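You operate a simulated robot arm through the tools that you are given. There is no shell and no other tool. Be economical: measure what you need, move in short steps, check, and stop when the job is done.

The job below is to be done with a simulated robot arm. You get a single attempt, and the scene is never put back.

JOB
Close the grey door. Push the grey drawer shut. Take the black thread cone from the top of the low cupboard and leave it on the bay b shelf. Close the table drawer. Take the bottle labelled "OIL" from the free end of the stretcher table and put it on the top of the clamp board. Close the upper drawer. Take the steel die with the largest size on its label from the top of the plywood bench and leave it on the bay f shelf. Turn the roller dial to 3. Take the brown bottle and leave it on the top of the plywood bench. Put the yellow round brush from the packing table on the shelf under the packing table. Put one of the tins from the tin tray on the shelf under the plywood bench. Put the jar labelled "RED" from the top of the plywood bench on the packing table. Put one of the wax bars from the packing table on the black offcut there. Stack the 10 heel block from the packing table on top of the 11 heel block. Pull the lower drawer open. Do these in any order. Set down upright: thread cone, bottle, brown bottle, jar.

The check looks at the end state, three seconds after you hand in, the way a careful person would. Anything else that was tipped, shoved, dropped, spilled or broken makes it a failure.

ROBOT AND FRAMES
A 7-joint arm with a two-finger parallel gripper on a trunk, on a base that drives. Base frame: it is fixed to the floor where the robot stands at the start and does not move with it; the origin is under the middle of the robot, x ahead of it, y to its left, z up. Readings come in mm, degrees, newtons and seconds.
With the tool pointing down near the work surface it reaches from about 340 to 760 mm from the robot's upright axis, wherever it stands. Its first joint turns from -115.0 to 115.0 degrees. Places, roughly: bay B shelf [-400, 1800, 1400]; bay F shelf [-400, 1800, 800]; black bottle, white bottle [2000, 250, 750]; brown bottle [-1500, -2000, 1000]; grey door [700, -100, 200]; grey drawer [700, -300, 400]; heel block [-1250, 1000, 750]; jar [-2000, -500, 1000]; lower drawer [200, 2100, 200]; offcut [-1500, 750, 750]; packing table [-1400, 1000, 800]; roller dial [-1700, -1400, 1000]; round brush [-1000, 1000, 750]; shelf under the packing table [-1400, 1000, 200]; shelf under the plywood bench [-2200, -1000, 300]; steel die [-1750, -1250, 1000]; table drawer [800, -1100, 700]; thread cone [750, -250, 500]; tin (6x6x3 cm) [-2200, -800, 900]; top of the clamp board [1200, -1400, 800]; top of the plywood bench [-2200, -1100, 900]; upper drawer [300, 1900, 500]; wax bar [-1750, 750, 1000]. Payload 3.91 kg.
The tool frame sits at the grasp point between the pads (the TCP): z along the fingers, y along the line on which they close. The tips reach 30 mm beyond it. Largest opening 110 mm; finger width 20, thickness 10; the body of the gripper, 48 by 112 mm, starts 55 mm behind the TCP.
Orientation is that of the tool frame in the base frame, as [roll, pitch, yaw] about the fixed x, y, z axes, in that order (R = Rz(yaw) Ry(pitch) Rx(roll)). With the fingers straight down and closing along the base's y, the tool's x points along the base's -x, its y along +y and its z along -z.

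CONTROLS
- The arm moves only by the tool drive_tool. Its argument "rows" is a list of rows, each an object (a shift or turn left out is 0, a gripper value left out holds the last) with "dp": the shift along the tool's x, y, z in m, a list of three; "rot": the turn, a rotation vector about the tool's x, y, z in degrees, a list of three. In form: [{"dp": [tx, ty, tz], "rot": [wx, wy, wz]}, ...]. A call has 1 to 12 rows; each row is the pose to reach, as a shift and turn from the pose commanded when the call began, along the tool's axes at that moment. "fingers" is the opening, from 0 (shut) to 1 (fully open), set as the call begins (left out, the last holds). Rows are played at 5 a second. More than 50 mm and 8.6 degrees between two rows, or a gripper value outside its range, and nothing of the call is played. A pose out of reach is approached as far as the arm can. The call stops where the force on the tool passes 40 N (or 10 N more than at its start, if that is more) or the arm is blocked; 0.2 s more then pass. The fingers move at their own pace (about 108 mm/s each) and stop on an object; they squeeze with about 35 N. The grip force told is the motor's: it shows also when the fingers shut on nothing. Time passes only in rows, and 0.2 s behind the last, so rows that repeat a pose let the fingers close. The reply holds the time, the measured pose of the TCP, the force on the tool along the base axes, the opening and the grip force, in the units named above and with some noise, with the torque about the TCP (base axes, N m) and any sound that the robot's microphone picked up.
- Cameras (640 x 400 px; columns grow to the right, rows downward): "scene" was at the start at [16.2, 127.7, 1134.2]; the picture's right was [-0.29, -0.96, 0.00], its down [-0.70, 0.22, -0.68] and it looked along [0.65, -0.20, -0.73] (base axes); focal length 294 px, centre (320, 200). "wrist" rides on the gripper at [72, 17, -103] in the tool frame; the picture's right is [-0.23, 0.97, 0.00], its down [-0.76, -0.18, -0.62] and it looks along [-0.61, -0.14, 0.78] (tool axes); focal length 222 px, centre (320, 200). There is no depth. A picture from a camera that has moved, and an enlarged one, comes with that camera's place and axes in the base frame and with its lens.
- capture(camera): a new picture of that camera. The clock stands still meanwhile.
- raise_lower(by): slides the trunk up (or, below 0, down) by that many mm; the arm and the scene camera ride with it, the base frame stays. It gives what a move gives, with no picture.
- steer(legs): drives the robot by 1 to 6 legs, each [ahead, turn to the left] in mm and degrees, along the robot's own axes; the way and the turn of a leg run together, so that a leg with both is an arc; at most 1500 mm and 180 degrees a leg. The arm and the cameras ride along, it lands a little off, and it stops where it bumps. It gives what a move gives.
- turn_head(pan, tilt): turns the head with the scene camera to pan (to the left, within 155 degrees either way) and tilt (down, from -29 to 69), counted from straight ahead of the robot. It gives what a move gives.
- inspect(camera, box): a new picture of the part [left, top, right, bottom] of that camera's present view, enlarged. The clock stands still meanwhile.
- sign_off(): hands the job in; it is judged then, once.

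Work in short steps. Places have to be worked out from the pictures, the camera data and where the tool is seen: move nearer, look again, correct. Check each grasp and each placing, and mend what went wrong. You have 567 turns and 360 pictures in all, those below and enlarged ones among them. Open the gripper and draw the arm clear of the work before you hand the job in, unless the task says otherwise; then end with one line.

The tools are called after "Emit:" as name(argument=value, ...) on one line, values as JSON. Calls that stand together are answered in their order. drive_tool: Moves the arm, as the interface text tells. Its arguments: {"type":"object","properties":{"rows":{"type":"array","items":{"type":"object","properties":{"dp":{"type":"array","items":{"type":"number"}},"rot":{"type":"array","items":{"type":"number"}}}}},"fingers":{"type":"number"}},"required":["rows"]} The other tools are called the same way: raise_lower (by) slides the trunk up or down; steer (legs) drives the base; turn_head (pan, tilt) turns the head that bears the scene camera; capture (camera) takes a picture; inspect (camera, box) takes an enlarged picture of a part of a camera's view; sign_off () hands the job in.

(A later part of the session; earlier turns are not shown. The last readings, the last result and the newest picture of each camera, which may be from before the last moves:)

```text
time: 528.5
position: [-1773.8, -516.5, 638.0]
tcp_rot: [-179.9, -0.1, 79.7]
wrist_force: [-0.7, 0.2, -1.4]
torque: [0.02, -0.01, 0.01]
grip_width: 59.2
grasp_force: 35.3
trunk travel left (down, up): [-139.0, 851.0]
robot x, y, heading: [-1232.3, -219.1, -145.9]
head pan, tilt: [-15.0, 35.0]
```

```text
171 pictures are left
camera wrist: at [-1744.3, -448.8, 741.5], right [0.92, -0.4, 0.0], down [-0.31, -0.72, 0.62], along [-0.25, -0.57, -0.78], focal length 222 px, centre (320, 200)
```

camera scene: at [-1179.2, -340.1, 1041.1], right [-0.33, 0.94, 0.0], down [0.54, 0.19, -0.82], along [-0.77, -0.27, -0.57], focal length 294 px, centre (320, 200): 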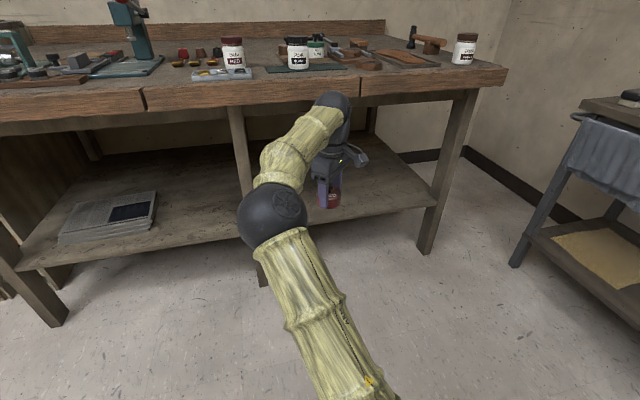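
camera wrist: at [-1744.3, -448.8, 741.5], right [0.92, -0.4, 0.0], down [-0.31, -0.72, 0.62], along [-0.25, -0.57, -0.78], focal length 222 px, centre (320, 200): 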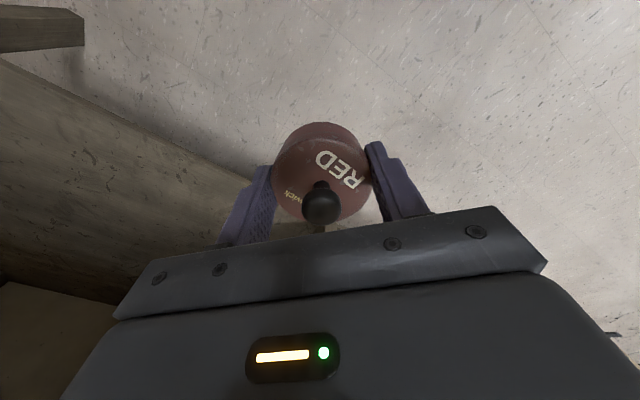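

Shelf front edge is ~120 mm behind the bench front, z≈300. I lower the tool to z≈415 and shift the base 100 mm to the right.

Emit:
raise_lower(by=-135)

Emit:
drive_tool(rows=[{"dp": [0, 0, 0.03]}, {"dp": [0, 0, 0.06]}, {"dp": [0, 0, 0.09]}])

Emit:
steer(legs=[[0, -60], [115, 0], [0, 60]])

Emit:
capture(camera="scene")

```text
time: 530.2
position: [-1773.7, -516.2, 502.3]
tcp_rot: [-179.9, 0.1, 79.8]
wrist_force: [0.3, 1.1, -0.3]
torque: [0.01, 0.02, -0.01]
grip_width: 59.6
grasp_force: 35.2
trunk travel left (down, up): [-4.0, 986.0]
robot x, y, heading: [-1230.9, -216.0, -145.9]
head pan, tilt: [-15.0, 35.0]
```

```text
time: 531.0
position: [-1774.1, -516.0, 413.5]
tcp_rot: [-180.0, -0.1, 79.7]
wrist_force: [0.1, 0.7, -1.5]
torque: [-0.03, -0.02, 0.02]
grip_width: 59.3
grasp_force: 34.4
trunk travel left (down, up): [-4.0, 986.0]
robot x, y, heading: [-1230.5, -216.9, -145.6]
head pan, tilt: [-15.0, 35.0]
```

```text
time: 540.0
position: [-1874.1, -468.9, 413.0]
tcp_rot: [-179.9, 0.1, 80.1]
wrist_force: [0.2, -0.8, -1.0]
torque: [0.03, 0.03, 0.04]
grip_width: 59.2
grasp_force: 34.9
trunk travel left (down, up): [-4.0, 986.0]
robot x, y, heading: [-1328.4, -164.2, -145.4]
head pan, tilt: [-15.0, 35.0]
```

```text
170 pictures are left
camera scene: at [-1281.0, -288.9, 906.1], right [-0.33, 0.94, 0.0], down [0.54, 0.19, -0.82], along [-0.77, -0.27, -0.57], focal length 294 px, centre (320, 200)
```

scene: 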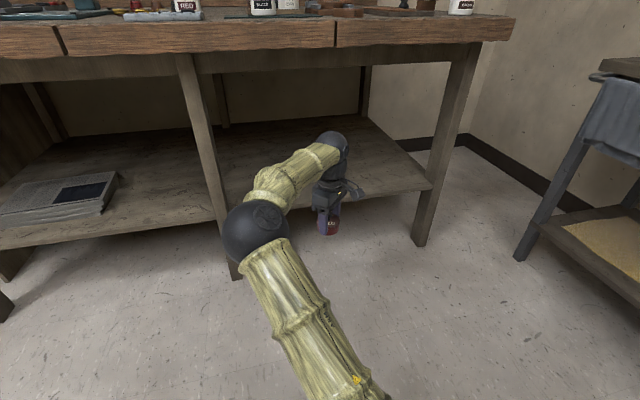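

Shelf: z≈305, edge at U≈-1997; the way in is clear. Drive 257 forward.

Emit:
steer(legs=[[257, 0]])

Emit:
capture(camera="scene")

Emit:
capture(camera="wrist")

```text
time: 542.0
position: [-2089.5, -615.9, 413.1]
tcp_rot: [-179.9, 0.0, 80.1]
wrist_force: [0.1, 0.2, -2.2]
torque: [0.04, -0.02, -0.01]
grip_width: 59.5
grasp_force: 35.2
trunk travel left (down, up): [-4.0, 986.0]
robot x, y, heading: [-1551.2, -316.0, -145.5]
head pan, tilt: [-15.0, 35.0]
```

```text
169 pictures are left
camera scene: at [-1496.9, -437.3, 906.1], right [-0.33, 0.94, 0.0], down [0.54, 0.19, -0.82], along [-0.77, -0.27, -0.57], focal length 294 px, centre (320, 200)
```

scene: 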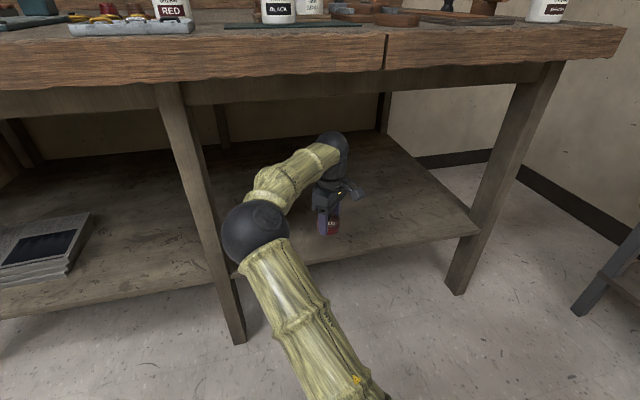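

```text
168 pictures are left
camera wrist: at [-2061.3, -549.8, 517.5], right [0.92, -0.39, 0.0], down [-0.31, -0.72, 0.62], along [-0.25, -0.57, -0.78], focal length 222 px, centre (320, 200)
```

wrist: 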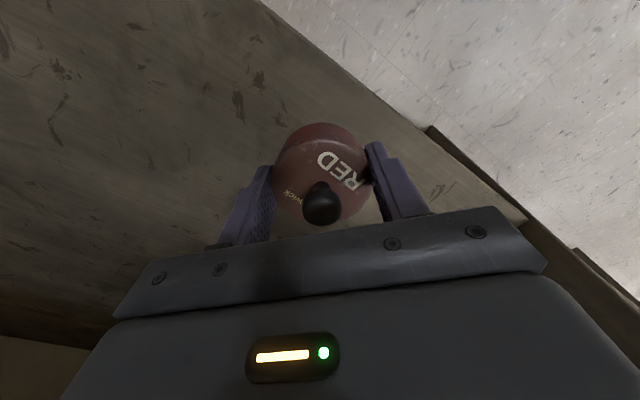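

The tin is ~35 mm inside the edge; go 45 mm deeper with the arm, then lower.

Emit:
drive_tool(rows=[{"dp": [-0.0158, -0.016, 0]}, {"dp": [-0.0315, -0.032, 0]}, {"dp": [-0.0315, -0.032, 0.03]}, {"dp": [-0.0315, -0.032, 0.06]}])

Emit:
drive_tool(rows=[{"dp": [0, 0, 0.004]}, {"dp": [0, 0, 0.008]}])

Emit:
drive_tool(rows=[{"dp": [0, 0, 0.004]}, {"dp": [0, 0, 0.008]}])

```text
time: 543.0
position: [-2127.0, -642.5, 357.2]
tcp_rot: [-179.6, 0.2, 80.1]
wrist_force: [2.1, 1.4, 21.6]
torque: [-0.03, -0.23, 0.02]
grip_width: 59.5
grasp_force: 34.3
trunk travel left (down, up): [-4.0, 986.0]
robot x, y, heading: [-1549.4, -314.5, -145.7]
head pan, tilt: [-15.0, 35.0]
```

```text
time: 543.6
position: [-2127.5, -642.8, 354.1]
tcp_rot: [-179.4, 0.4, 80.1]
wrist_force: [6.7, 1.4, 19.7]
torque: [0.02, -0.41, 0.03]
grip_width: 59.2
grasp_force: 34.9
trunk travel left (down, up): [-4.0, 986.0]
robot x, y, heading: [-1550.1, -313.2, -145.5]
head pan, tilt: [-15.0, 35.0]
stopped in row 2: the force on the tool passed its limit at 44 N (the readings are from after the stop); the commanded pose is now the measured one
```

```text
time: 544.0
position: [-2128.4, -643.3, 355.0]
tcp_rot: [-179.3, 0.6, 80.1]
wrist_force: [7.2, 1.5, 19.6]
torque: [0.09, -0.54, 0.01]
grip_width: 59.4
grasp_force: 35.4
trunk travel left (down, up): [-4.0, 986.0]
robot x, y, heading: [-1548.6, -313.0, -145.3]
head pan, tilt: [-15.0, 35.0]
stopped in row 2: the force on the tool passed its limit at 44 N (the readings are from after the stop); the commanded pose is now the measured one
```

Seated on the shelf. Open and rise, check.

Emit:
drive_tool(rows=[{}, {}, {"dp": [0, 0, -0.03]}, {"dp": [0, 0, -0.07]}, {"dp": [0, 0, -0.09]}], fingers=0.85)

Emit:
capture(camera="wrist")

Emit:
inspect(camera="scene", box=[260, 100, 420, 280])

```text
time: 545.2
position: [-2127.6, -643.8, 441.3]
tcp_rot: [-179.4, 0.5, 80.1]
wrist_force: [-0.3, -0.5, -0.1]
torque: [0.01, 0.0, 0.02]
grip_width: 93.7
grasp_force: 0.0
trunk travel left (down, up): [-4.0, 986.0]
robot x, y, heading: [-1550.5, -312.5, -145.6]
head pan, tilt: [-15.0, 35.0]
```

```text
167 pictures are left
camera wrist: at [-2097.0, -576.2, 545.0], right [0.92, -0.39, -0.01], down [-0.3, -0.72, 0.63], along [-0.25, -0.58, -0.78], focal length 222 px, centre (320, 200)
```

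wrist: 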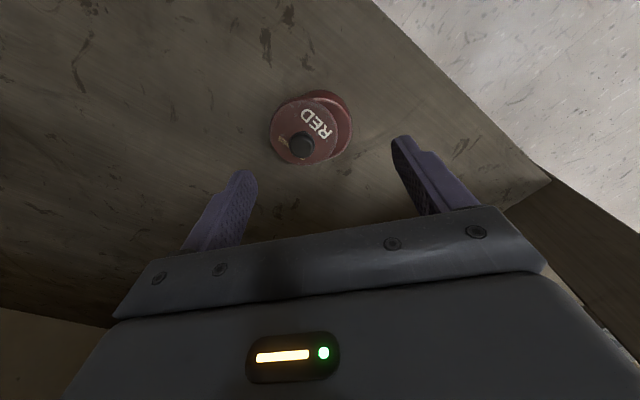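

```text
2.22 times, centred on (340, 190) of scene
camera zoom: at [-1496.7, -437.2, 906.1], right [-0.33, 0.94, 0.0], down [0.54, 0.19, -0.82], along [-0.77, -0.27, -0.57], focal length 654 px, centre (276, 222)
```

zoom: 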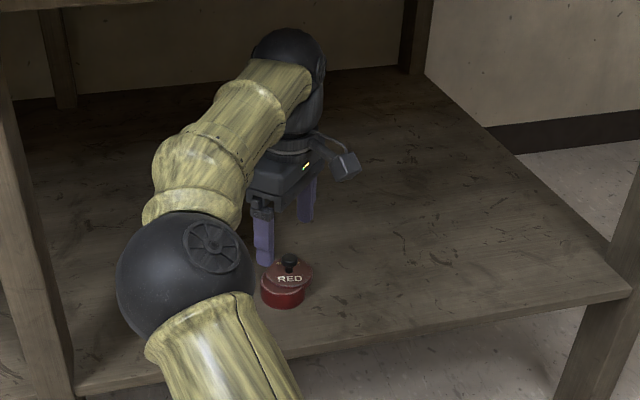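

The lid has slid off-centre. Zoom for detail before mending it.

Emit:
inspect(camera="wrist", box=[240, 70, 400, 190])

Emit:
inspect(camera="scene", box=[310, 200, 370, 245])

```text
3.33 times, centred on (320, 130) of wrist
camera zoom: at [-2097.0, -576.2, 545.0], right [0.92, -0.39, -0.01], down [-0.3, -0.72, 0.63], along [-0.25, -0.58, -0.78], focal length 740 px, centre (320, 433)
```

zoom: 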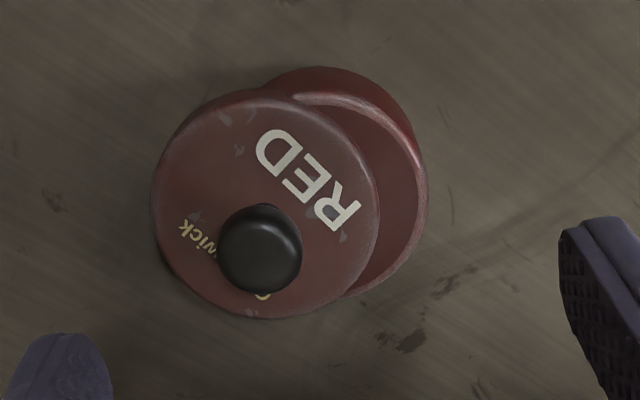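

```text
8.89 times, centred on (340, 222) of scene
camera zoom: at [-1496.7, -437.2, 906.1], right [-0.33, 0.94, 0.0], down [0.54, 0.19, -0.82], along [-0.77, -0.27, -0.57], focal length 2614 px, centre (142, 0)
```

zoom: 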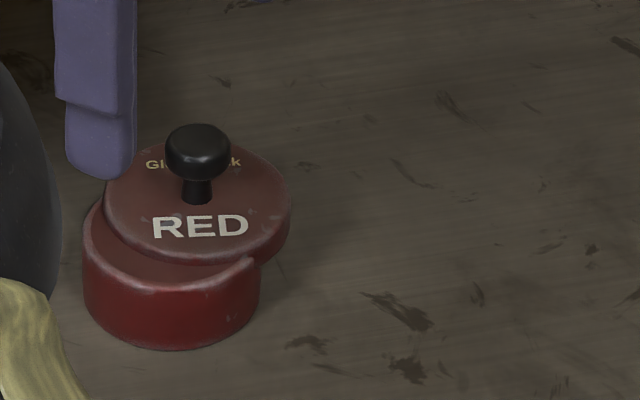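

Body centre ≈(-2129,-650), lid centre ≈(-2141,-641). I grip the knob, lift the lid slightly, re-centre and press it on.

Emit:
drive_tool(rows=[{"dp": [0, -0.0136, 0]}, {"dp": [0, -0.0136, 0.02]}, {"dp": [0, -0.0136, 0.04]}, {"dp": [0, -0.0136, 0.049]}], fingers=0.45)

Emit:
inspect(camera="wrist", box=[240, 90, 400, 230])

Emit:
inspect(camera="scene", box=[300, 180, 380, 250])

```text
time: 546.2
position: [-2141.2, -641.2, 391.5]
tcp_rot: [-179.2, 0.4, 80.2]
wrist_force: [0.4, 0.6, 0.2]
torque: [0.01, 0.0, -0.02]
grip_width: 49.1
grasp_force: 0.1
trunk travel left (down, up): [-4.0, 986.0]
robot x, y, heading: [-1551.2, -316.1, -145.7]
head pan, tilt: [-15.0, 35.0]
```

```text
2.86 times, centred on (320, 160) of wrist
camera zoom: at [-2111.4, -572.8, 495.0], right [0.92, -0.39, -0.01], down [-0.3, -0.72, 0.63], along [-0.25, -0.58, -0.78], focal length 635 px, centre (320, 314)
```

zoom: 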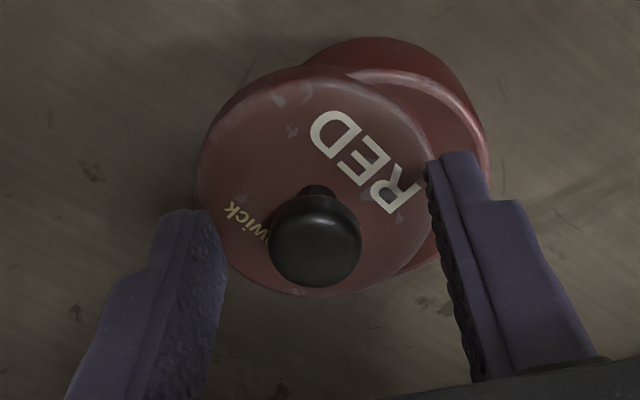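

```text
5.71 times, centred on (340, 215) of scene
camera zoom: at [-1496.7, -437.1, 906.1], right [-0.33, 0.94, 0.0], down [0.54, 0.19, -0.82], along [-0.77, -0.27, -0.57], focal length 1680 px, centre (206, 114)
```

zoom: 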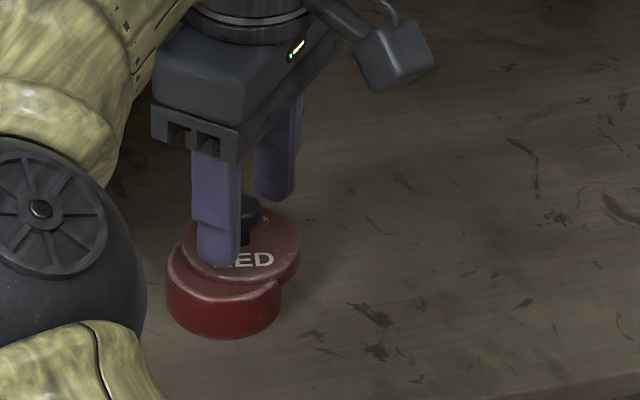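

Knob is centred between the tips. Close on it.

Emit:
drive_tool(rows=[{}, {}, {}], fingers=0)

Emit:
drive_tool(rows=[{"dp": [0, 0, -0.006]}, {"dp": [0, 0, -0.012]}, {"dp": [0, 0, -0.02]}])

Emit:
inspect(camera="scene", box=[300, 180, 380, 250])

Emit:
inspect(camera="wrist", box=[240, 90, 400, 230])

```text
time: 547.0
position: [-2142.8, -640.3, 392.9]
tcp_rot: [-179.3, 0.4, 80.2]
wrist_force: [0.4, -0.8, -0.2]
torque: [0.01, 0.01, -0.02]
grip_width: 16.7
grasp_force: 34.9
trunk travel left (down, up): [-4.0, 986.0]
robot x, y, heading: [-1551.8, -315.6, -145.6]
head pan, tilt: [-15.0, 35.0]
```

```text
time: 547.8
position: [-2142.9, -641.2, 412.5]
tcp_rot: [-179.3, 0.3, 80.2]
wrist_force: [-0.7, -0.5, -0.2]
torque: [-0.01, -0.01, 0.02]
grip_width: 18.2
grasp_force: 34.8
trunk travel left (down, up): [-4.0, 986.0]
robot x, y, heading: [-1549.5, -314.9, -145.5]
head pan, tilt: [-15.0, 35.0]
```

```text
5.71 times, centred on (340, 215) of scene
camera zoom: at [-1496.7, -437.2, 906.1], right [-0.33, 0.94, 0.0], down [0.54, 0.19, -0.82], along [-0.77, -0.27, -0.57], focal length 1680 px, centre (206, 114)
```

zoom: 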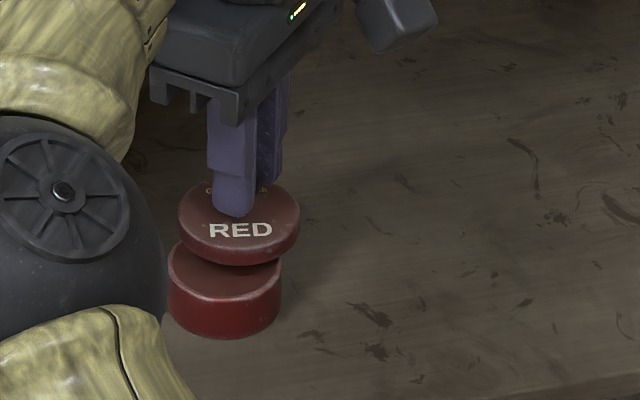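

```text
2.86 times, centred on (320, 160) of wrist
camera zoom: at [-2112.0, -573.2, 515.7], right [0.92, -0.39, -0.01], down [-0.3, -0.72, 0.63], along [-0.25, -0.58, -0.78], focal length 635 px, centre (320, 314)
```

zoom: 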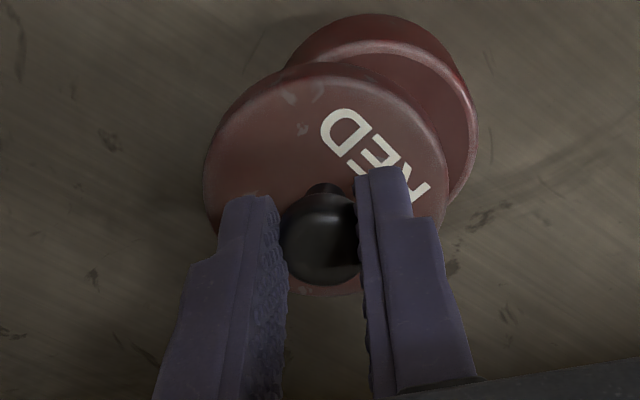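

Lid is held free of the body. Shift it by about (+8.5,-8) mm and check.

Emit:
drive_tool(rows=[{"dp": [-0.0032, 0.0048, 0]}, {"dp": [-0.0064, 0.0097, 0]}, {"dp": [-0.0064, 0.0097, 0.008]}])

Emit:
inspect(camera="scene", box=[300, 180, 380, 250])

Emit:
inspect(camera="wrist", box=[240, 90, 400, 230])

```text
time: 548.6
position: [-2133.0, -649.0, 403.9]
tcp_rot: [-179.4, 0.4, 80.0]
wrist_force: [0.5, -0.6, -0.5]
torque: [-0.01, 0.02, -0.02]
grip_width: 18.2
grasp_force: 35.3
trunk travel left (down, up): [-4.0, 986.0]
robot x, y, heading: [-1550.3, -316.6, -145.4]
head pan, tilt: [-15.0, 35.0]
```

```text
5.71 times, centred on (340, 215) of scene
camera zoom: at [-1496.7, -437.1, 906.1], right [-0.33, 0.94, 0.0], down [0.54, 0.19, -0.82], along [-0.77, -0.27, -0.57], focal length 1680 px, centre (206, 114)
```

zoom: 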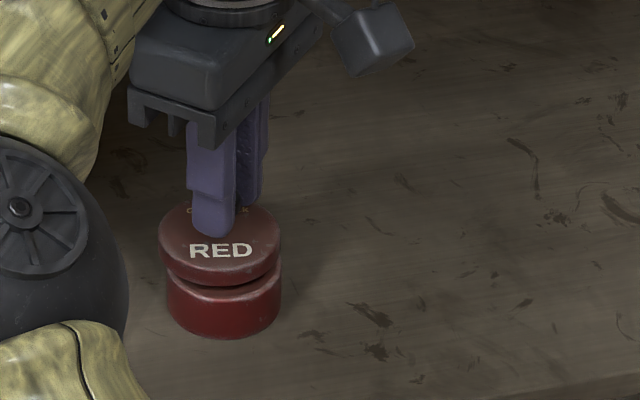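

```text
2.86 times, centred on (320, 160) of wrist
camera zoom: at [-2103.1, -580.7, 507.2], right [0.92, -0.39, -0.01], down [-0.3, -0.72, 0.63], along [-0.25, -0.58, -0.78], focal length 635 px, centre (320, 314)
```

zoom: 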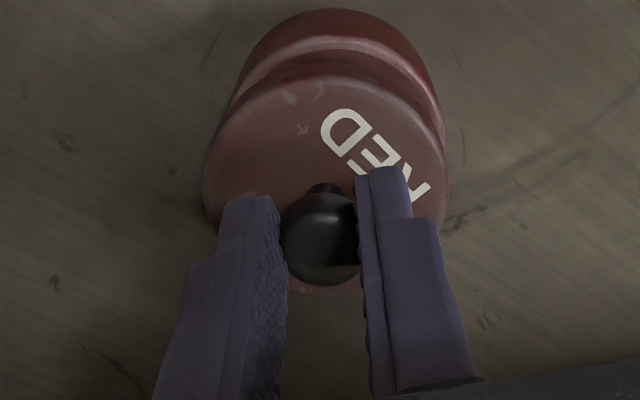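

Nearly aligned; a further ~(5.5,3.5) mm shift, then lower and check again.

Emit:
drive_tool(rows=[{"dp": [0.0044, 0.0048, 0]}, {"dp": [0.0044, 0.0048, 0.003]}, {"dp": [0.0044, 0.0048, 0.005]}])

Emit:
inspect(camera="scene", box=[300, 180, 380, 250])

Emit:
inspect(camera="wrist", box=[240, 90, 400, 230])

```text
time: 549.4
position: [-2127.3, -645.6, 398.1]
tcp_rot: [-179.3, 0.4, 80.2]
wrist_force: [-0.3, 0.2, -0.8]
torque: [-0.04, -0.05, 0.01]
grip_width: 18.4
grasp_force: 34.9
trunk travel left (down, up): [-4.0, 986.0]
robot x, y, heading: [-1547.7, -314.2, -145.4]
head pan, tilt: [-15.0, 35.0]
```

```text
5.71 times, centred on (340, 215) of scene
camera zoom: at [-1496.7, -437.2, 906.1], right [-0.33, 0.94, 0.0], down [0.54, 0.19, -0.82], along [-0.77, -0.27, -0.57], focal length 1680 px, centre (206, 114)
```

zoom: 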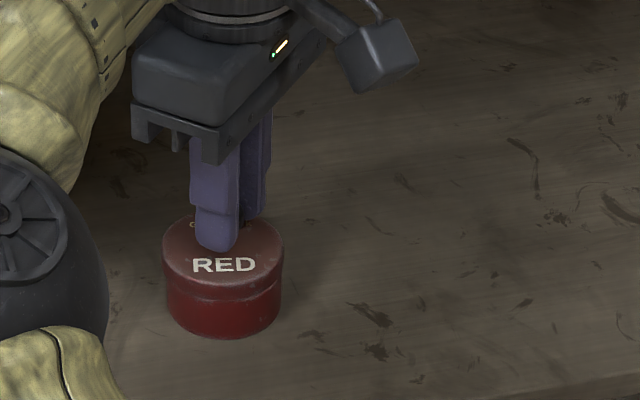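

```text
2.86 times, centred on (320, 160) of wrist
camera zoom: at [-2098.2, -577.3, 502.5], right [0.92, -0.39, -0.01], down [-0.3, -0.72, 0.63], along [-0.25, -0.58, -0.78], focal length 635 px, centre (320, 314)
```

zoom: 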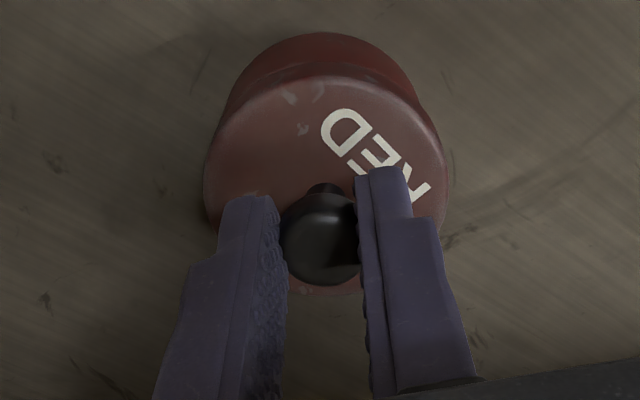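

Aligned. Lower until it clicks.

Emit:
drive_tool(rows=[{"dp": [0, 0, 0.002]}, {"dp": [0, 0, 0.004]}, {"dp": [0, 0, 0.006]}])

Emit:
drive_tool(rows=[{"dp": [0, 0, 0.002]}, {"dp": [0, 0, 0.004]}])

Emit:
inspect(camera="scene", box=[300, 180, 380, 250])

```text
time: 550.2
position: [-2127.5, -644.6, 393.8]
tcp_rot: [-179.4, 0.5, 80.1]
wrist_force: [-0.1, -0.3, -0.5]
torque: [-0.01, 0.02, 0.01]
grip_width: 18.2
grasp_force: 34.6
trunk travel left (down, up): [-4.0, 986.0]
robot x, y, heading: [-1551.6, -312.5, -145.2]
head pan, tilt: [-15.0, 35.0]
```

```text
time: 550.8
position: [-2126.8, -644.1, 392.1]
tcp_rot: [-179.3, 0.5, 80.1]
wrist_force: [3.3, 2.7, 19.6]
torque: [0.09, -0.07, -0.07]
grip_width: 18.8
grasp_force: 35.0
trunk travel left (down, up): [-4.0, 986.0]
robot x, y, heading: [-1548.7, -311.7, -145.7]
head pan, tilt: [-15.0, 35.0]
heard: snap
```

```text
5.71 times, centred on (340, 215) of scene
camera zoom: at [-1495.5, -436.4, 906.5], right [-0.33, 0.94, 0.0], down [0.54, 0.19, -0.82], along [-0.77, -0.27, -0.57], focal length 1680 px, centre (206, 114)
```

zoom: 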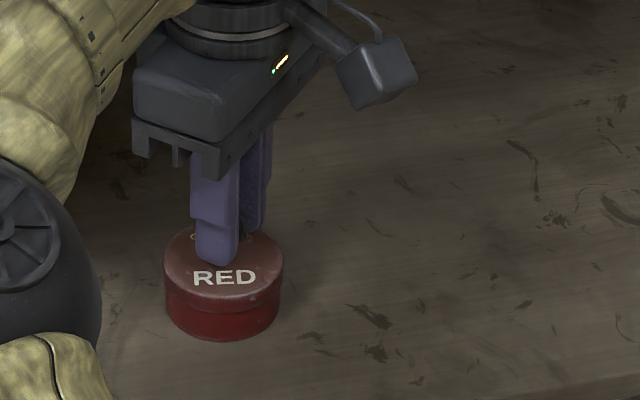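

Clicked on. Open gently and rise.

Emit:
drive_tool(rows=[{}, {}, {"dp": [0, 0, -0.01]}, {"dp": [0, 0, -0.03]}, {"dp": [0, 0, -0.05]}], fingers=0.45)

Emit:
inspect(camera="scene", box=[300, 180, 380, 250])

Emit:
inspect(camera="wrist", box=[240, 70, 400, 190])

```text
time: 552.0
position: [-2127.5, -648.0, 440.0]
tcp_rot: [-179.5, 0.5, 80.1]
wrist_force: [0.1, -0.3, 0.1]
torque: [0.01, 0.0, 0.0]
grip_width: 49.8
grasp_force: 0.1
trunk travel left (down, up): [-4.0, 986.0]
robot x, y, heading: [-1551.0, -312.9, -145.8]
head pan, tilt: [-15.0, 35.0]
```

```text
5.71 times, centred on (340, 215) of scene
camera zoom: at [-1496.7, -437.2, 906.1], right [-0.33, 0.94, 0.0], down [0.54, 0.19, -0.82], along [-0.77, -0.27, -0.57], focal length 1680 px, centre (206, 114)
```

zoom: 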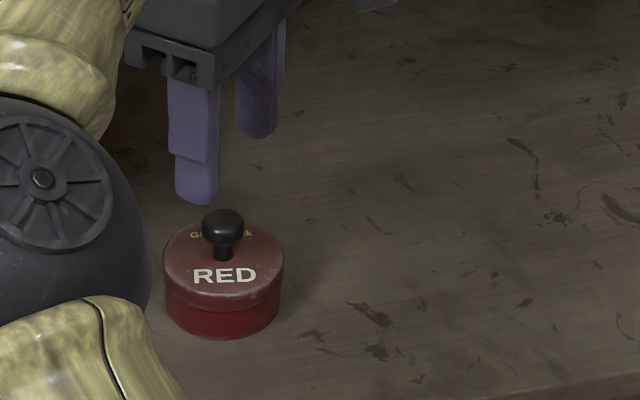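

```text
3.33 times, centred on (320, 130) of wrist
camera zoom: at [-2098.2, -579.3, 543.0], right [0.92, -0.39, -0.01], down [-0.3, -0.72, 0.63], along [-0.25, -0.58, -0.78], focal length 740 px, centre (320, 433)
```

zoom: 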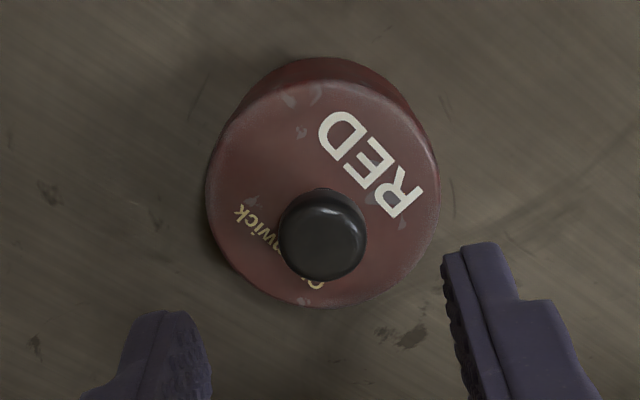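

The tin stands on the shelf with its lid on. Reverse straight out, then bring the arm up and set a horizontal tool for the jar.

Emit:
steer(legs=[[-400, 0]])

Emit:
raise_lower(by=400)

Emit:
raise_lower(by=200)

Emit:
drive_tool(rows=[{"rot": [0, 0, -8.2]}, {"rot": [0, 0, -16.4]}, {"rot": [0, 0, -24.6]}, {"rot": [0, 0, -32.8]}, {"rot": [0, 0, -41]}, {"rot": [0, 0, -49.2]}, {"rot": [0, 0, -57.4]}, {"rot": [0, 0, -65.6]}, {"rot": [0, 0, -73.8]}, {"rot": [0, 0, -82]}, {"rot": [0, 0, -90]}], fingers=1)

Emit:
drive_tool(rows=[{"rot": [0, 0, -8.2]}, {"rot": [0, 0, -16.4]}, {"rot": [0, 0, -24.6]}, {"rot": [0, 0, -32.8]}, {"rot": [0, 0, -41]}, {"rot": [0, 0, -45.5]}])

Emit:
drive_tool(rows=[{"rot": [0, 8, 0]}, {"rot": [0, 16, 0]}, {"rot": [0, 24, 0]}, {"rot": [0, 32, 0]}, {"rot": [0, 40, 0]}, {"rot": [0, 48, 0]}, {"rot": [0, 56, 0]}, {"rot": [0, 64, 0]}])

```text
time: 554.9
position: [-1795.5, -419.5, 439.1]
tcp_rot: [-179.3, 0.4, 80.2]
wrist_force: [-0.2, 0.2, 0.6]
torque: [0.02, -0.01, -0.01]
grip_width: 49.5
grasp_force: 0.1
trunk travel left (down, up): [-4.0, 986.0]
robot x, y, heading: [-1216.4, -86.6, -145.3]
head pan, tilt: [-15.0, 35.0]
```

```text
time: 558.7
position: [-1795.7, -419.8, 840.4]
tcp_rot: [-179.4, 0.4, 80.3]
wrist_force: [0.5, 0.3, -0.7]
torque: [-0.01, 0.02, 0.01]
grip_width: 49.6
grasp_force: 0.1
trunk travel left (down, up): [-404.0, 586.0]
robot x, y, heading: [-1220.1, -84.4, -145.6]
head pan, tilt: [-15.0, 35.0]
```

```text
time: 560.9
position: [-1795.7, -420.1, 1038.8]
tcp_rot: [-179.4, 0.4, 80.3]
wrist_force: [-0.5, 0.4, -0.3]
torque: [-0.01, 0.0, -0.01]
grip_width: 49.6
grasp_force: 0.1
trunk travel left (down, up): [-604.0, 386.0]
robot x, y, heading: [-1216.2, -83.0, -145.2]
head pan, tilt: [-15.0, 35.0]
```

```text
time: 563.2
position: [-1795.6, -419.9, 1038.0]
tcp_rot: [-179.6, -0.8, 170.4]
wrist_force: [-0.9, -0.2, 0.4]
torque: [0.02, 0.0, -0.02]
grip_width: 109.7
grasp_force: 0.1
trunk travel left (down, up): [-604.0, 386.0]
robot x, y, heading: [-1217.6, -85.3, -145.4]
head pan, tilt: [-15.0, 35.0]
```

```text
time: 564.6
position: [-1795.2, -420.4, 1039.5]
tcp_rot: [179.8, -0.6, -144.1]
wrist_force: [0.4, -0.2, 0.7]
torque: [-0.01, -0.01, 0.0]
grip_width: 110.2
grasp_force: 0.0
trunk travel left (down, up): [-604.0, 386.0]
robot x, y, heading: [-1216.4, -85.7, -145.2]
head pan, tilt: [-15.0, 35.0]
```

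```text
time: 566.5
position: [-1796.3, -419.2, 1039.9]
tcp_rot: [179.6, -64.8, -143.9]
wrist_force: [0.1, 0.3, 0.0]
torque: [-0.02, 0.01, -0.03]
grip_width: 110.0
grasp_force: 0.1
trunk travel left (down, up): [-604.0, 386.0]
robot x, y, heading: [-1219.4, -86.9, -145.5]
head pan, tilt: [-15.0, 35.0]
```

Next the RED cream jar at ≈(-1978,-872). Reposition so the tool points at it from the front, 130 mm short.

Emit:
steer(legs=[[0, 44.4], [384, 0], [0, -44.4]])

Emit:
capture(camera="wrist")

Emit:
turn_head(pan=10, tilt=35)

Emit:
capture(camera="scene")

```text
time: 575.0
position: [-1853.8, -816.5, 1040.4]
tcp_rot: [179.5, -64.8, -142.2]
wrist_force: [0.1, 0.3, 0.3]
torque: [-0.02, -0.01, 0.0]
grip_width: 110.0
grasp_force: 0.0
trunk travel left (down, up): [-604.0, 386.0]
robot x, y, heading: [-1283.3, -461.9, -143.7]
head pan, tilt: [-15.0, 35.0]
```

```text
152 pictures are left
camera wrist: at [-1814.8, -765.5, 1150.4], right [-0.52, 0.83, -0.2], down [0.81, 0.4, -0.42], along [-0.27, -0.38, -0.88], focal length 222 px, centre (320, 200)
```

wrist: 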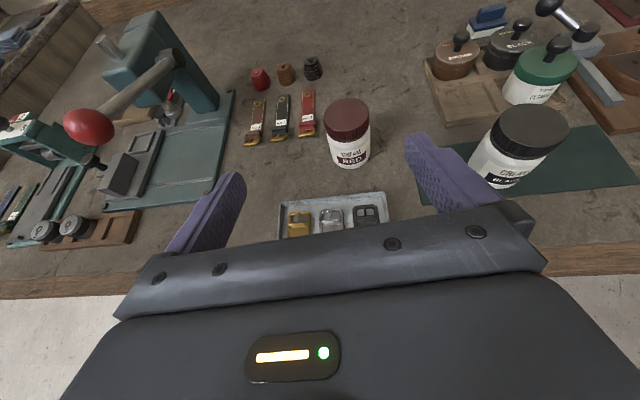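

```text
time: 575.9
position: [-1853.9, -815.1, 1040.1]
tcp_rot: [179.6, -64.8, -142.2]
wrist_force: [-0.2, -0.4, -0.7]
torque: [-0.02, -0.01, -0.01]
grip_width: 109.9
grasp_force: 0.1
trunk travel left (down, up): [-604.0, 386.0]
robot x, y, heading: [-1288.0, -464.4, -143.8]
head pan, tilt: [10.0, 35.0]
```

```text
151 pictures are left
camera scene: at [-1208.5, -617.3, 1506.1], right [-0.72, 0.69, 0.0], down [0.4, 0.41, -0.82], along [-0.57, -0.59, -0.57], focal length 294 px, centre (320, 200)
```

scene: 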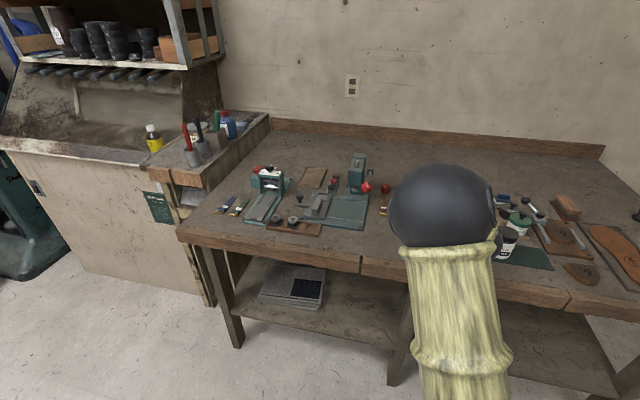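

Jar ≈(-1985,-879), base z≈865, top ≈954. Align laterally, lower the trunk 126, and look.

Emit:
drive_tool(rows=[{"dp": [0.006, 0.015, 0.0136]}, {"dp": [0.0128, 0.0305, 0.0272]}])

Emit:
raise_lower(by=-126)

Emit:
capture(camera="wrist")

```text
time: 576.5
position: [-1896.9, -810.0, 1039.7]
tcp_rot: [179.7, -64.7, -142.1]
wrist_force: [1.0, 0.4, -0.1]
torque: [0.02, 0.0, 0.01]
grip_width: 109.9
grasp_force: 0.0
trunk travel left (down, up): [-604.0, 386.0]
robot x, y, heading: [-1286.9, -466.0, -143.6]
head pan, tilt: [10.0, 35.0]
```

```text
time: 578.0
position: [-1897.2, -808.6, 913.8]
tcp_rot: [179.6, -64.8, -142.1]
wrist_force: [0.1, 0.1, -0.5]
torque: [0.02, 0.04, 0.02]
grip_width: 110.1
grasp_force: 0.0
trunk travel left (down, up): [-478.0, 512.0]
robot x, y, heading: [-1284.3, -467.0, -143.8]
head pan, tilt: [10.0, 35.0]
```

```text
150 pictures are left
camera wrist: at [-1857.6, -759.2, 1025.0], right [-0.52, 0.83, -0.2], down [0.81, 0.4, -0.42], along [-0.27, -0.38, -0.88], focal length 222 px, centre (320, 200)
```

wrist: 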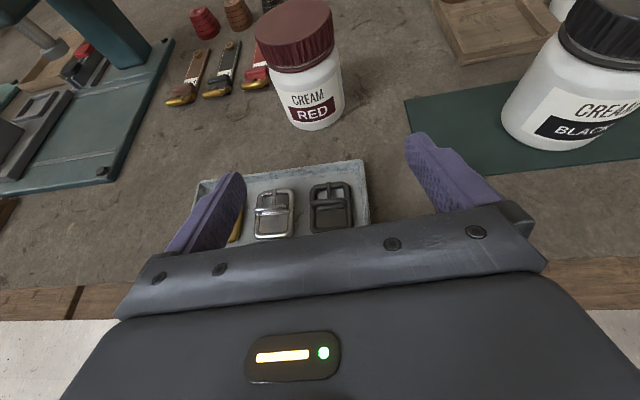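

Centred on the jar. Advance 70 mm, then to 114 mm.

Emit:
drive_tool(rows=[{"dp": [0.0099, -0.001, 0.0211]}, {"dp": [0.0199, -0.002, 0.0422]}, {"dp": [0.0298, -0.002, 0.0634]}])

Emit:
capture(camera="wrist")

```text
time: 578.8
position: [-1950.0, -853.8, 914.3]
tcp_rot: [179.6, -64.7, -142.2]
wrist_force: [-0.1, 0.1, 1.1]
torque: [0.0, 0.0, 0.02]
grip_width: 109.9
grasp_force: 0.0
trunk travel left (down, up): [-478.0, 512.0]
robot x, y, heading: [-1288.3, -463.3, -143.9]
head pan, tilt: [10.0, 35.0]
```

```text
149 pictures are left
camera wrist: at [-1912.1, -803.2, 1024.3], right [-0.51, 0.83, -0.2], down [0.81, 0.4, -0.42], along [-0.27, -0.38, -0.88], focal length 222 px, centre (320, 200)
```

wrist: 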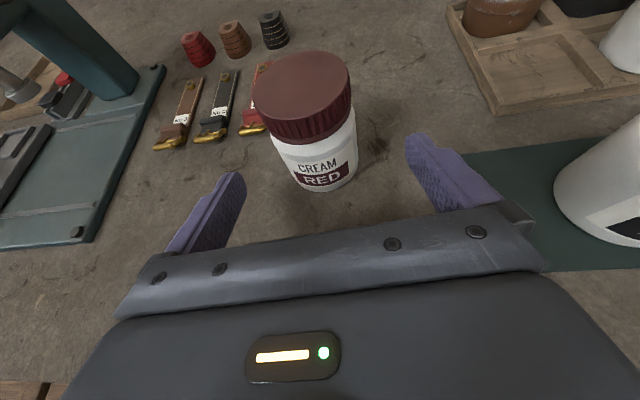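

Emit:
drive_tool(rows=[{"dp": [0.009, 0, 0.019]}, {"dp": [0.0181, 0, 0.0385]}])

Emit:
drive_tool(rows=[{}, {}, {}], fingers=0)

Emit:
capture(camera="wrist")

```text
time: 579.4
position: [-1983.2, -879.6, 915.7]
tcp_rot: [179.6, -64.7, -142.2]
wrist_force: [-0.2, -0.4, 0.0]
torque: [0.0, 0.0, -0.02]
grip_width: 109.8
grasp_force: 0.2
trunk travel left (down, up): [-478.0, 512.0]
robot x, y, heading: [-1283.8, -465.4, -143.8]
head pan, tilt: [10.0, 35.0]
```

```text
time: 580.2
position: [-1983.7, -878.1, 916.1]
tcp_rot: [179.5, -64.8, -142.1]
wrist_force: [0.1, 0.7, 0.1]
torque: [0.0, 0.0, -0.04]
grip_width: 59.3
grasp_force: 35.1
trunk travel left (down, up): [-478.0, 512.0]
robot x, y, heading: [-1281.4, -466.5, -143.8]
head pan, tilt: [10.0, 35.0]
```

```text
148 pictures are left
camera wrist: at [-1944.2, -829.0, 1025.4], right [-0.52, 0.83, -0.2], down [0.81, 0.4, -0.42], along [-0.27, -0.38, -0.88], focal length 222 px, centre (320, 200)
```

wrist: 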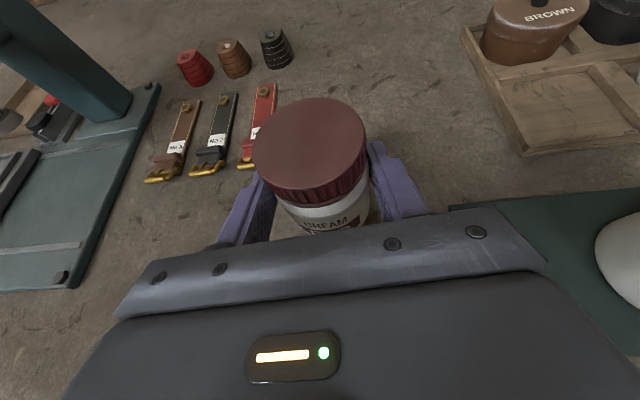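

Jar gripped (59 mm; base ~50 below TCP). Lift and drive to the packing table's right part.

Emit:
raise_lower(by=130)

Emit:
steer(legs=[[-400, 0], [0, -171.9], [546, 0], [0, 80.3]])

Emit:
capture(camera="wrist")

Emit:
capture(camera="scene")

```text
time: 581.8
position: [-1982.9, -879.2, 1043.5]
tcp_rot: [179.6, -64.6, -142.2]
wrist_force: [-0.4, 0.4, -2.4]
torque: [0.01, 0.0, -0.04]
grip_width: 59.4
grasp_force: 35.1
trunk travel left (down, up): [-608.0, 382.0]
robot x, y, heading: [-1288.0, -460.0, -143.6]
head pan, tilt: [10.0, 35.0]
```

```text
time: 603.0
position: [-1040.9, 853.6, 1046.0]
tcp_rot: [179.6, -64.6, 130.0]
wrist_force: [-0.1, -0.3, -0.9]
torque: [-0.06, -0.01, -0.01]
grip_width: 59.6
grasp_force: 35.3
trunk travel left (down, up): [-608.0, 382.0]
robot x, y, heading: [-601.1, 175.2, 128.4]
head pan, tilt: [10.0, 35.0]
```

```text
147 pictures are left
camera wrist: at [-988.8, 814.7, 1155.4], right [0.81, 0.55, -0.2], down [0.43, -0.8, -0.42], along [-0.39, 0.26, -0.88], focal length 222 px, centre (320, 200)
```

wrist: 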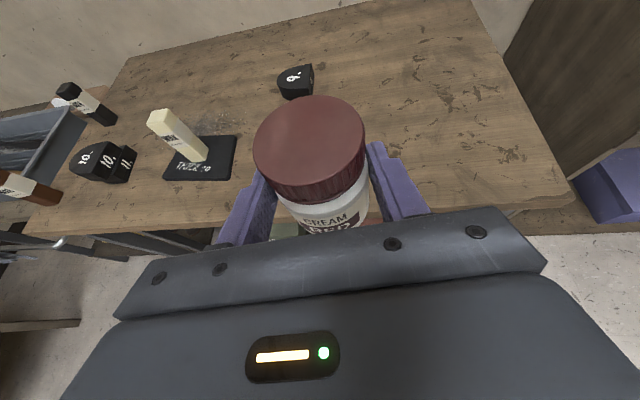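

```text
146 pictures are left
camera scene: at [-746.6, 88.8, 1510.1], right [0.66, 0.75, 0.0], down [0.43, -0.38, -0.82], along [-0.61, 0.54, -0.57], focal length 294 px, centre (320, 200)
```

scene: 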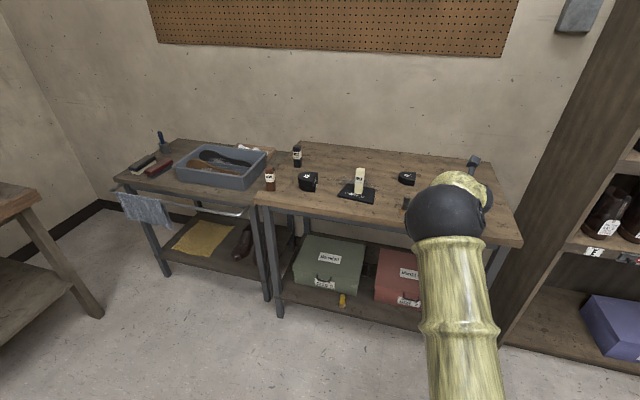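

Turn slightly right (to 120°) and drive 165 forward so the jar comes over the free right part.

Emit:
steer(legs=[[0, -8.4], [170, 0]])

Emit:
raise_lower(by=-120)

Emit:
capture(camera="wrist")

```text
time: 605.4
position: [-1020.5, 1058.7, 1044.4]
tcp_rot: [179.6, -64.7, 121.5]
wrist_force: [-0.1, 0.1, -2.4]
torque: [-0.05, -0.02, 0.02]
grip_width: 59.6
grasp_force: 34.9
trunk travel left (down, up): [-608.0, 382.0]
robot x, y, heading: [-684.6, 319.4, 119.8]
head pan, tilt: [10.0, 35.0]
```

```text
time: 606.9
position: [-1021.0, 1058.3, 925.5]
tcp_rot: [179.7, -64.7, 121.5]
wrist_force: [0.9, 0.0, -1.2]
torque: [-0.05, -0.04, 0.03]
grip_width: 59.7
grasp_force: 34.6
trunk travel left (down, up): [-488.0, 502.0]
robot x, y, heading: [-684.0, 321.5, 119.9]
head pan, tilt: [10.0, 35.0]
```

```text
145 pictures are left
camera wrist: at [-975.1, 1012.4, 1035.4], right [0.88, 0.42, -0.2], down [0.31, -0.85, -0.42], along [-0.35, 0.31, -0.88], focal length 222 px, centre (320, 200)
```

wrist: 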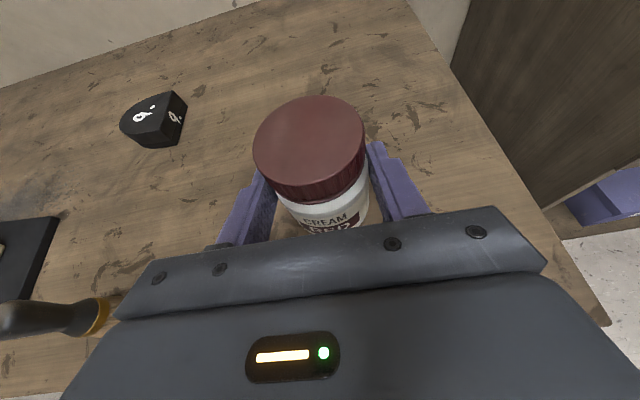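

Lower 28 mm, then in fine steps.

Emit:
drive_tool(rows=[{"dp": [-0.0127, 0, 0.006]}, {"dp": [-0.0253, 0, 0.012]}])

Emit:
drive_tool(rows=[{"dp": [-0.0027, 0, 0.0013]}, {"dp": [-0.0054, 0, 0.0026]}])

Emit:
drive_tool(rows=[{"dp": [-0.0027, 0, 0.0013]}, {"dp": [-0.0054, 0, 0.0026]}])

```text
time: 607.5
position: [-1021.3, 1058.4, 895.9]
tcp_rot: [179.7, -64.7, 121.6]
wrist_force: [0.1, 0.3, -0.9]
torque: [-0.03, -0.05, -0.03]
grip_width: 59.8
grasp_force: 35.0
trunk travel left (down, up): [-488.0, 502.0]
robot x, y, heading: [-682.9, 317.5, 120.1]
head pan, tilt: [10.0, 35.0]
```

```text
time: 608.1
position: [-1021.7, 1058.6, 894.8]
tcp_rot: [179.7, -65.2, 121.5]
wrist_force: [-1.4, 3.1, 13.6]
torque: [0.08, 0.08, -0.04]
grip_width: 59.5
grasp_force: 34.8
trunk travel left (down, up): [-488.0, 502.0]
robot x, y, heading: [-684.6, 319.4, 119.9]
head pan, tilt: [10.0, 35.0]
```

```text
time: 608.7
position: [-1021.8, 1057.0, 891.4]
tcp_rot: [179.6, -65.1, 121.6]
wrist_force: [-0.8, 5.4, 29.2]
torque: [0.49, 0.3, 0.06]
grip_width: 59.5
grasp_force: 34.9
trunk travel left (down, up): [-488.0, 502.0]
robot x, y, heading: [-684.7, 321.3, 119.9]
head pan, tilt: [10.0, 35.0]
```

Contact. Ease 3 mm, open, withdraw horizontally along the tool.

Emit:
drive_tool(rows=[{"dp": [0.003, 0, -0.0013]}, {"dp": [0.003, 0, -0.0013]}, {"dp": [0.003, 0, -0.0013]}, {"dp": [-0.005, 0, -0.0195]}, {"dp": [-0.0136, 0, -0.0377]}, {"dp": [-0.022, 0, -0.056]}, {"dp": [-0.03, 0, -0.074]}, {"dp": [-0.039, 0, -0.092]}], fingers=1)

Emit:
capture(camera="wrist")

```text
time: 610.5
position: [-969.5, 972.6, 890.0]
tcp_rot: [179.7, -64.9, 121.5]
wrist_force: [0.9, 0.3, -0.1]
torque: [-0.01, -0.02, 0.01]
grip_width: 110.2
grasp_force: 0.0
trunk travel left (down, up): [-488.0, 502.0]
robot x, y, heading: [-685.1, 321.4, 120.3]
head pan, tilt: [10.0, 35.0]
```

```text
144 pictures are left
camera wrist: at [-923.0, 926.3, 1000.7], right [0.88, 0.42, -0.2], down [0.31, -0.85, -0.42], along [-0.35, 0.31, -0.88], focal length 222 px, centre (320, 200)
```

wrist: 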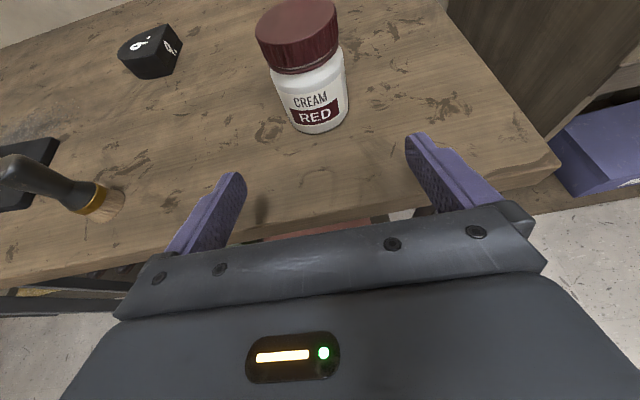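

RED jar stands on the packing table. Last: the brown bottle (≈(-1515,-2005), z≈937) in the booth. Back off, raise a bit, and drive there.

Emit:
steer(legs=[[-300, 0]])

Emit:
raise_lower(by=200)

Emit:
steer(legs=[[0, 138], [790, 0], [790, 0], [0, -43.4]])

Emit:
turn_head(pan=10, tilt=30)

Emit:
capture(camera="scene")

Emit:
capture(camera="wrist")

```text
time: 612.9
position: [-817.3, 708.8, 889.9]
tcp_rot: [179.6, -64.7, 121.6]
wrist_force: [-0.3, 0.0, -0.3]
torque: [-0.04, 0.03, -0.01]
grip_width: 110.2
grasp_force: 0.1
trunk travel left (down, up): [-488.0, 502.0]
robot x, y, heading: [-531.7, 57.8, 120.4]
head pan, tilt: [10.0, 35.0]
```

```text
time: 615.0
position: [-818.0, 709.5, 1090.3]
tcp_rot: [179.6, -64.7, 121.7]
wrist_force: [0.8, 0.5, 0.1]
torque: [0.03, -0.02, -0.01]
grip_width: 110.1
grasp_force: 0.1
trunk travel left (down, up): [-688.0, 302.0]
robot x, y, heading: [-530.9, 54.9, 120.1]
head pan, tilt: [10.0, 35.0]
```

```text
time: 635.6
position: [-1501.5, -1815.6, 1089.1]
tcp_rot: [179.6, -64.6, -144.4]
wrist_force: [-0.1, -0.4, 0.0]
torque: [0.02, 0.0, 0.02]
grip_width: 110.2
grasp_force: 0.1
trunk travel left (down, up): [-688.0, 302.0]
robot x, y, heading: [-873.5, -1488.1, -145.7]
head pan, tilt: [10.0, 35.0]
```

```text
time: 636.3
position: [-1501.5, -1815.5, 1089.2]
tcp_rot: [179.6, -64.7, -144.4]
wrist_force: [0.6, -0.1, 0.1]
torque: [-0.01, 0.01, 0.03]
grip_width: 110.1
grasp_force: 0.0
trunk travel left (down, up): [-688.0, 302.0]
robot x, y, heading: [-873.0, -1484.1, -146.2]
head pan, tilt: [10.0, 30.0]
```

```text
143 pictures are left
camera scene: at [-801.1, -1642.1, 1597.9], right [-0.69, 0.72, 0.0], down [0.36, 0.35, -0.87], along [-0.62, -0.6, -0.5], focal length 294 px, centre (320, 200)
```

scene: 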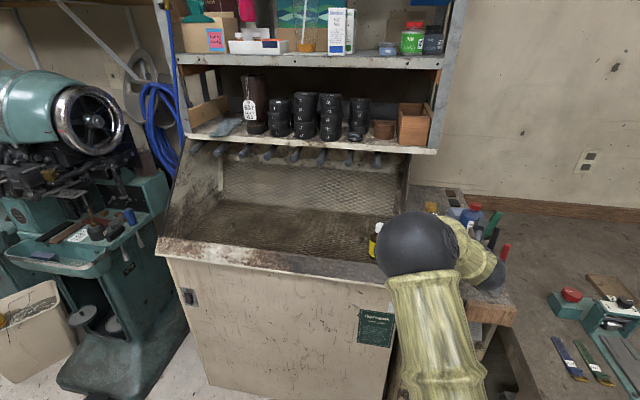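

```text
142 pictures are left
camera wrist: at [-1460.2, -1766.7, 1200.5], right [-0.48, 0.85, -0.2], down [0.83, 0.37, -0.42], along [-0.29, -0.37, -0.88], focal length 222 px, centre (320, 200)
```

wrist: 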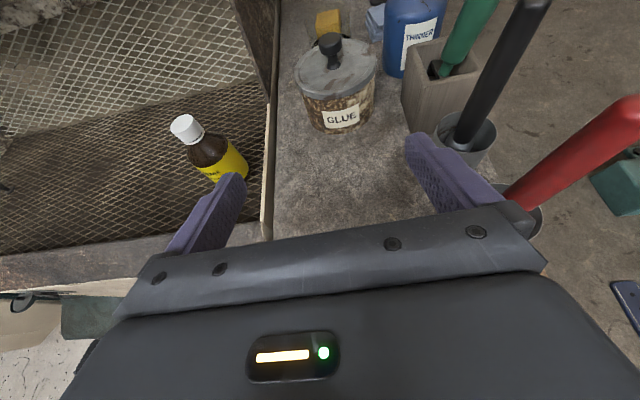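

The bottle stands at ≈(-1534,-2027), z 937–1042, ~80 mm left of the booth's side wall. Shift the base ~155 mm to the left.

Emit:
steer(legs=[[-150, 0], [0, 50], [200, 0], [0, -50]])

Emit:
capture(camera="wrist")

Emit:
capture(camera="scene")

```text
time: 645.5
position: [-1400.1, -1926.2, 1091.1]
tcp_rot: [179.6, -64.7, -144.6]
wrist_force: [0.3, 0.1, -0.3]
torque: [0.01, 0.0, 0.02]
grip_width: 110.0
grasp_force: 0.1
trunk travel left (down, up): [-688.0, 302.0]
robot x, y, heading: [-768.1, -1594.6, -146.1]
head pan, tilt: [10.0, 30.0]
```

```text
141 pictures are left
camera wrist: at [-1360.4, -1877.7, 1200.5], right [-0.48, 0.85, -0.2], down [0.83, 0.37, -0.42], along [-0.29, -0.37, -0.88], focal length 222 px, centre (320, 200)
```

wrist: 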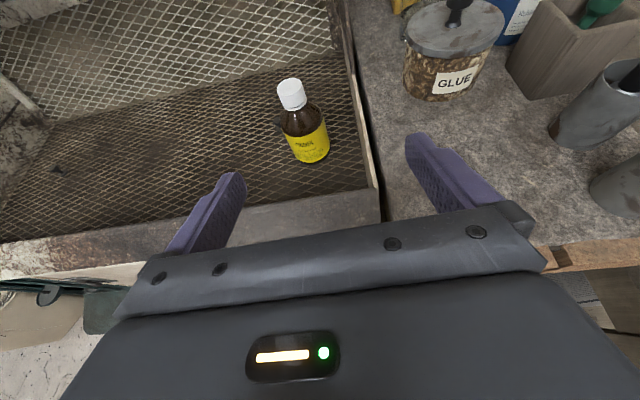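

```text
140 pictures are left
camera scene: at [-701.0, -1755.0, 1597.9], right [-0.69, 0.72, 0.0], down [0.36, 0.35, -0.87], along [-0.62, -0.6, -0.5], focal length 294 px, centre (320, 200)
```

scene: 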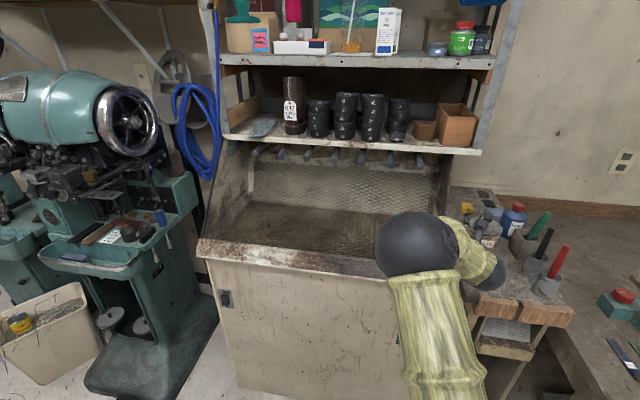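

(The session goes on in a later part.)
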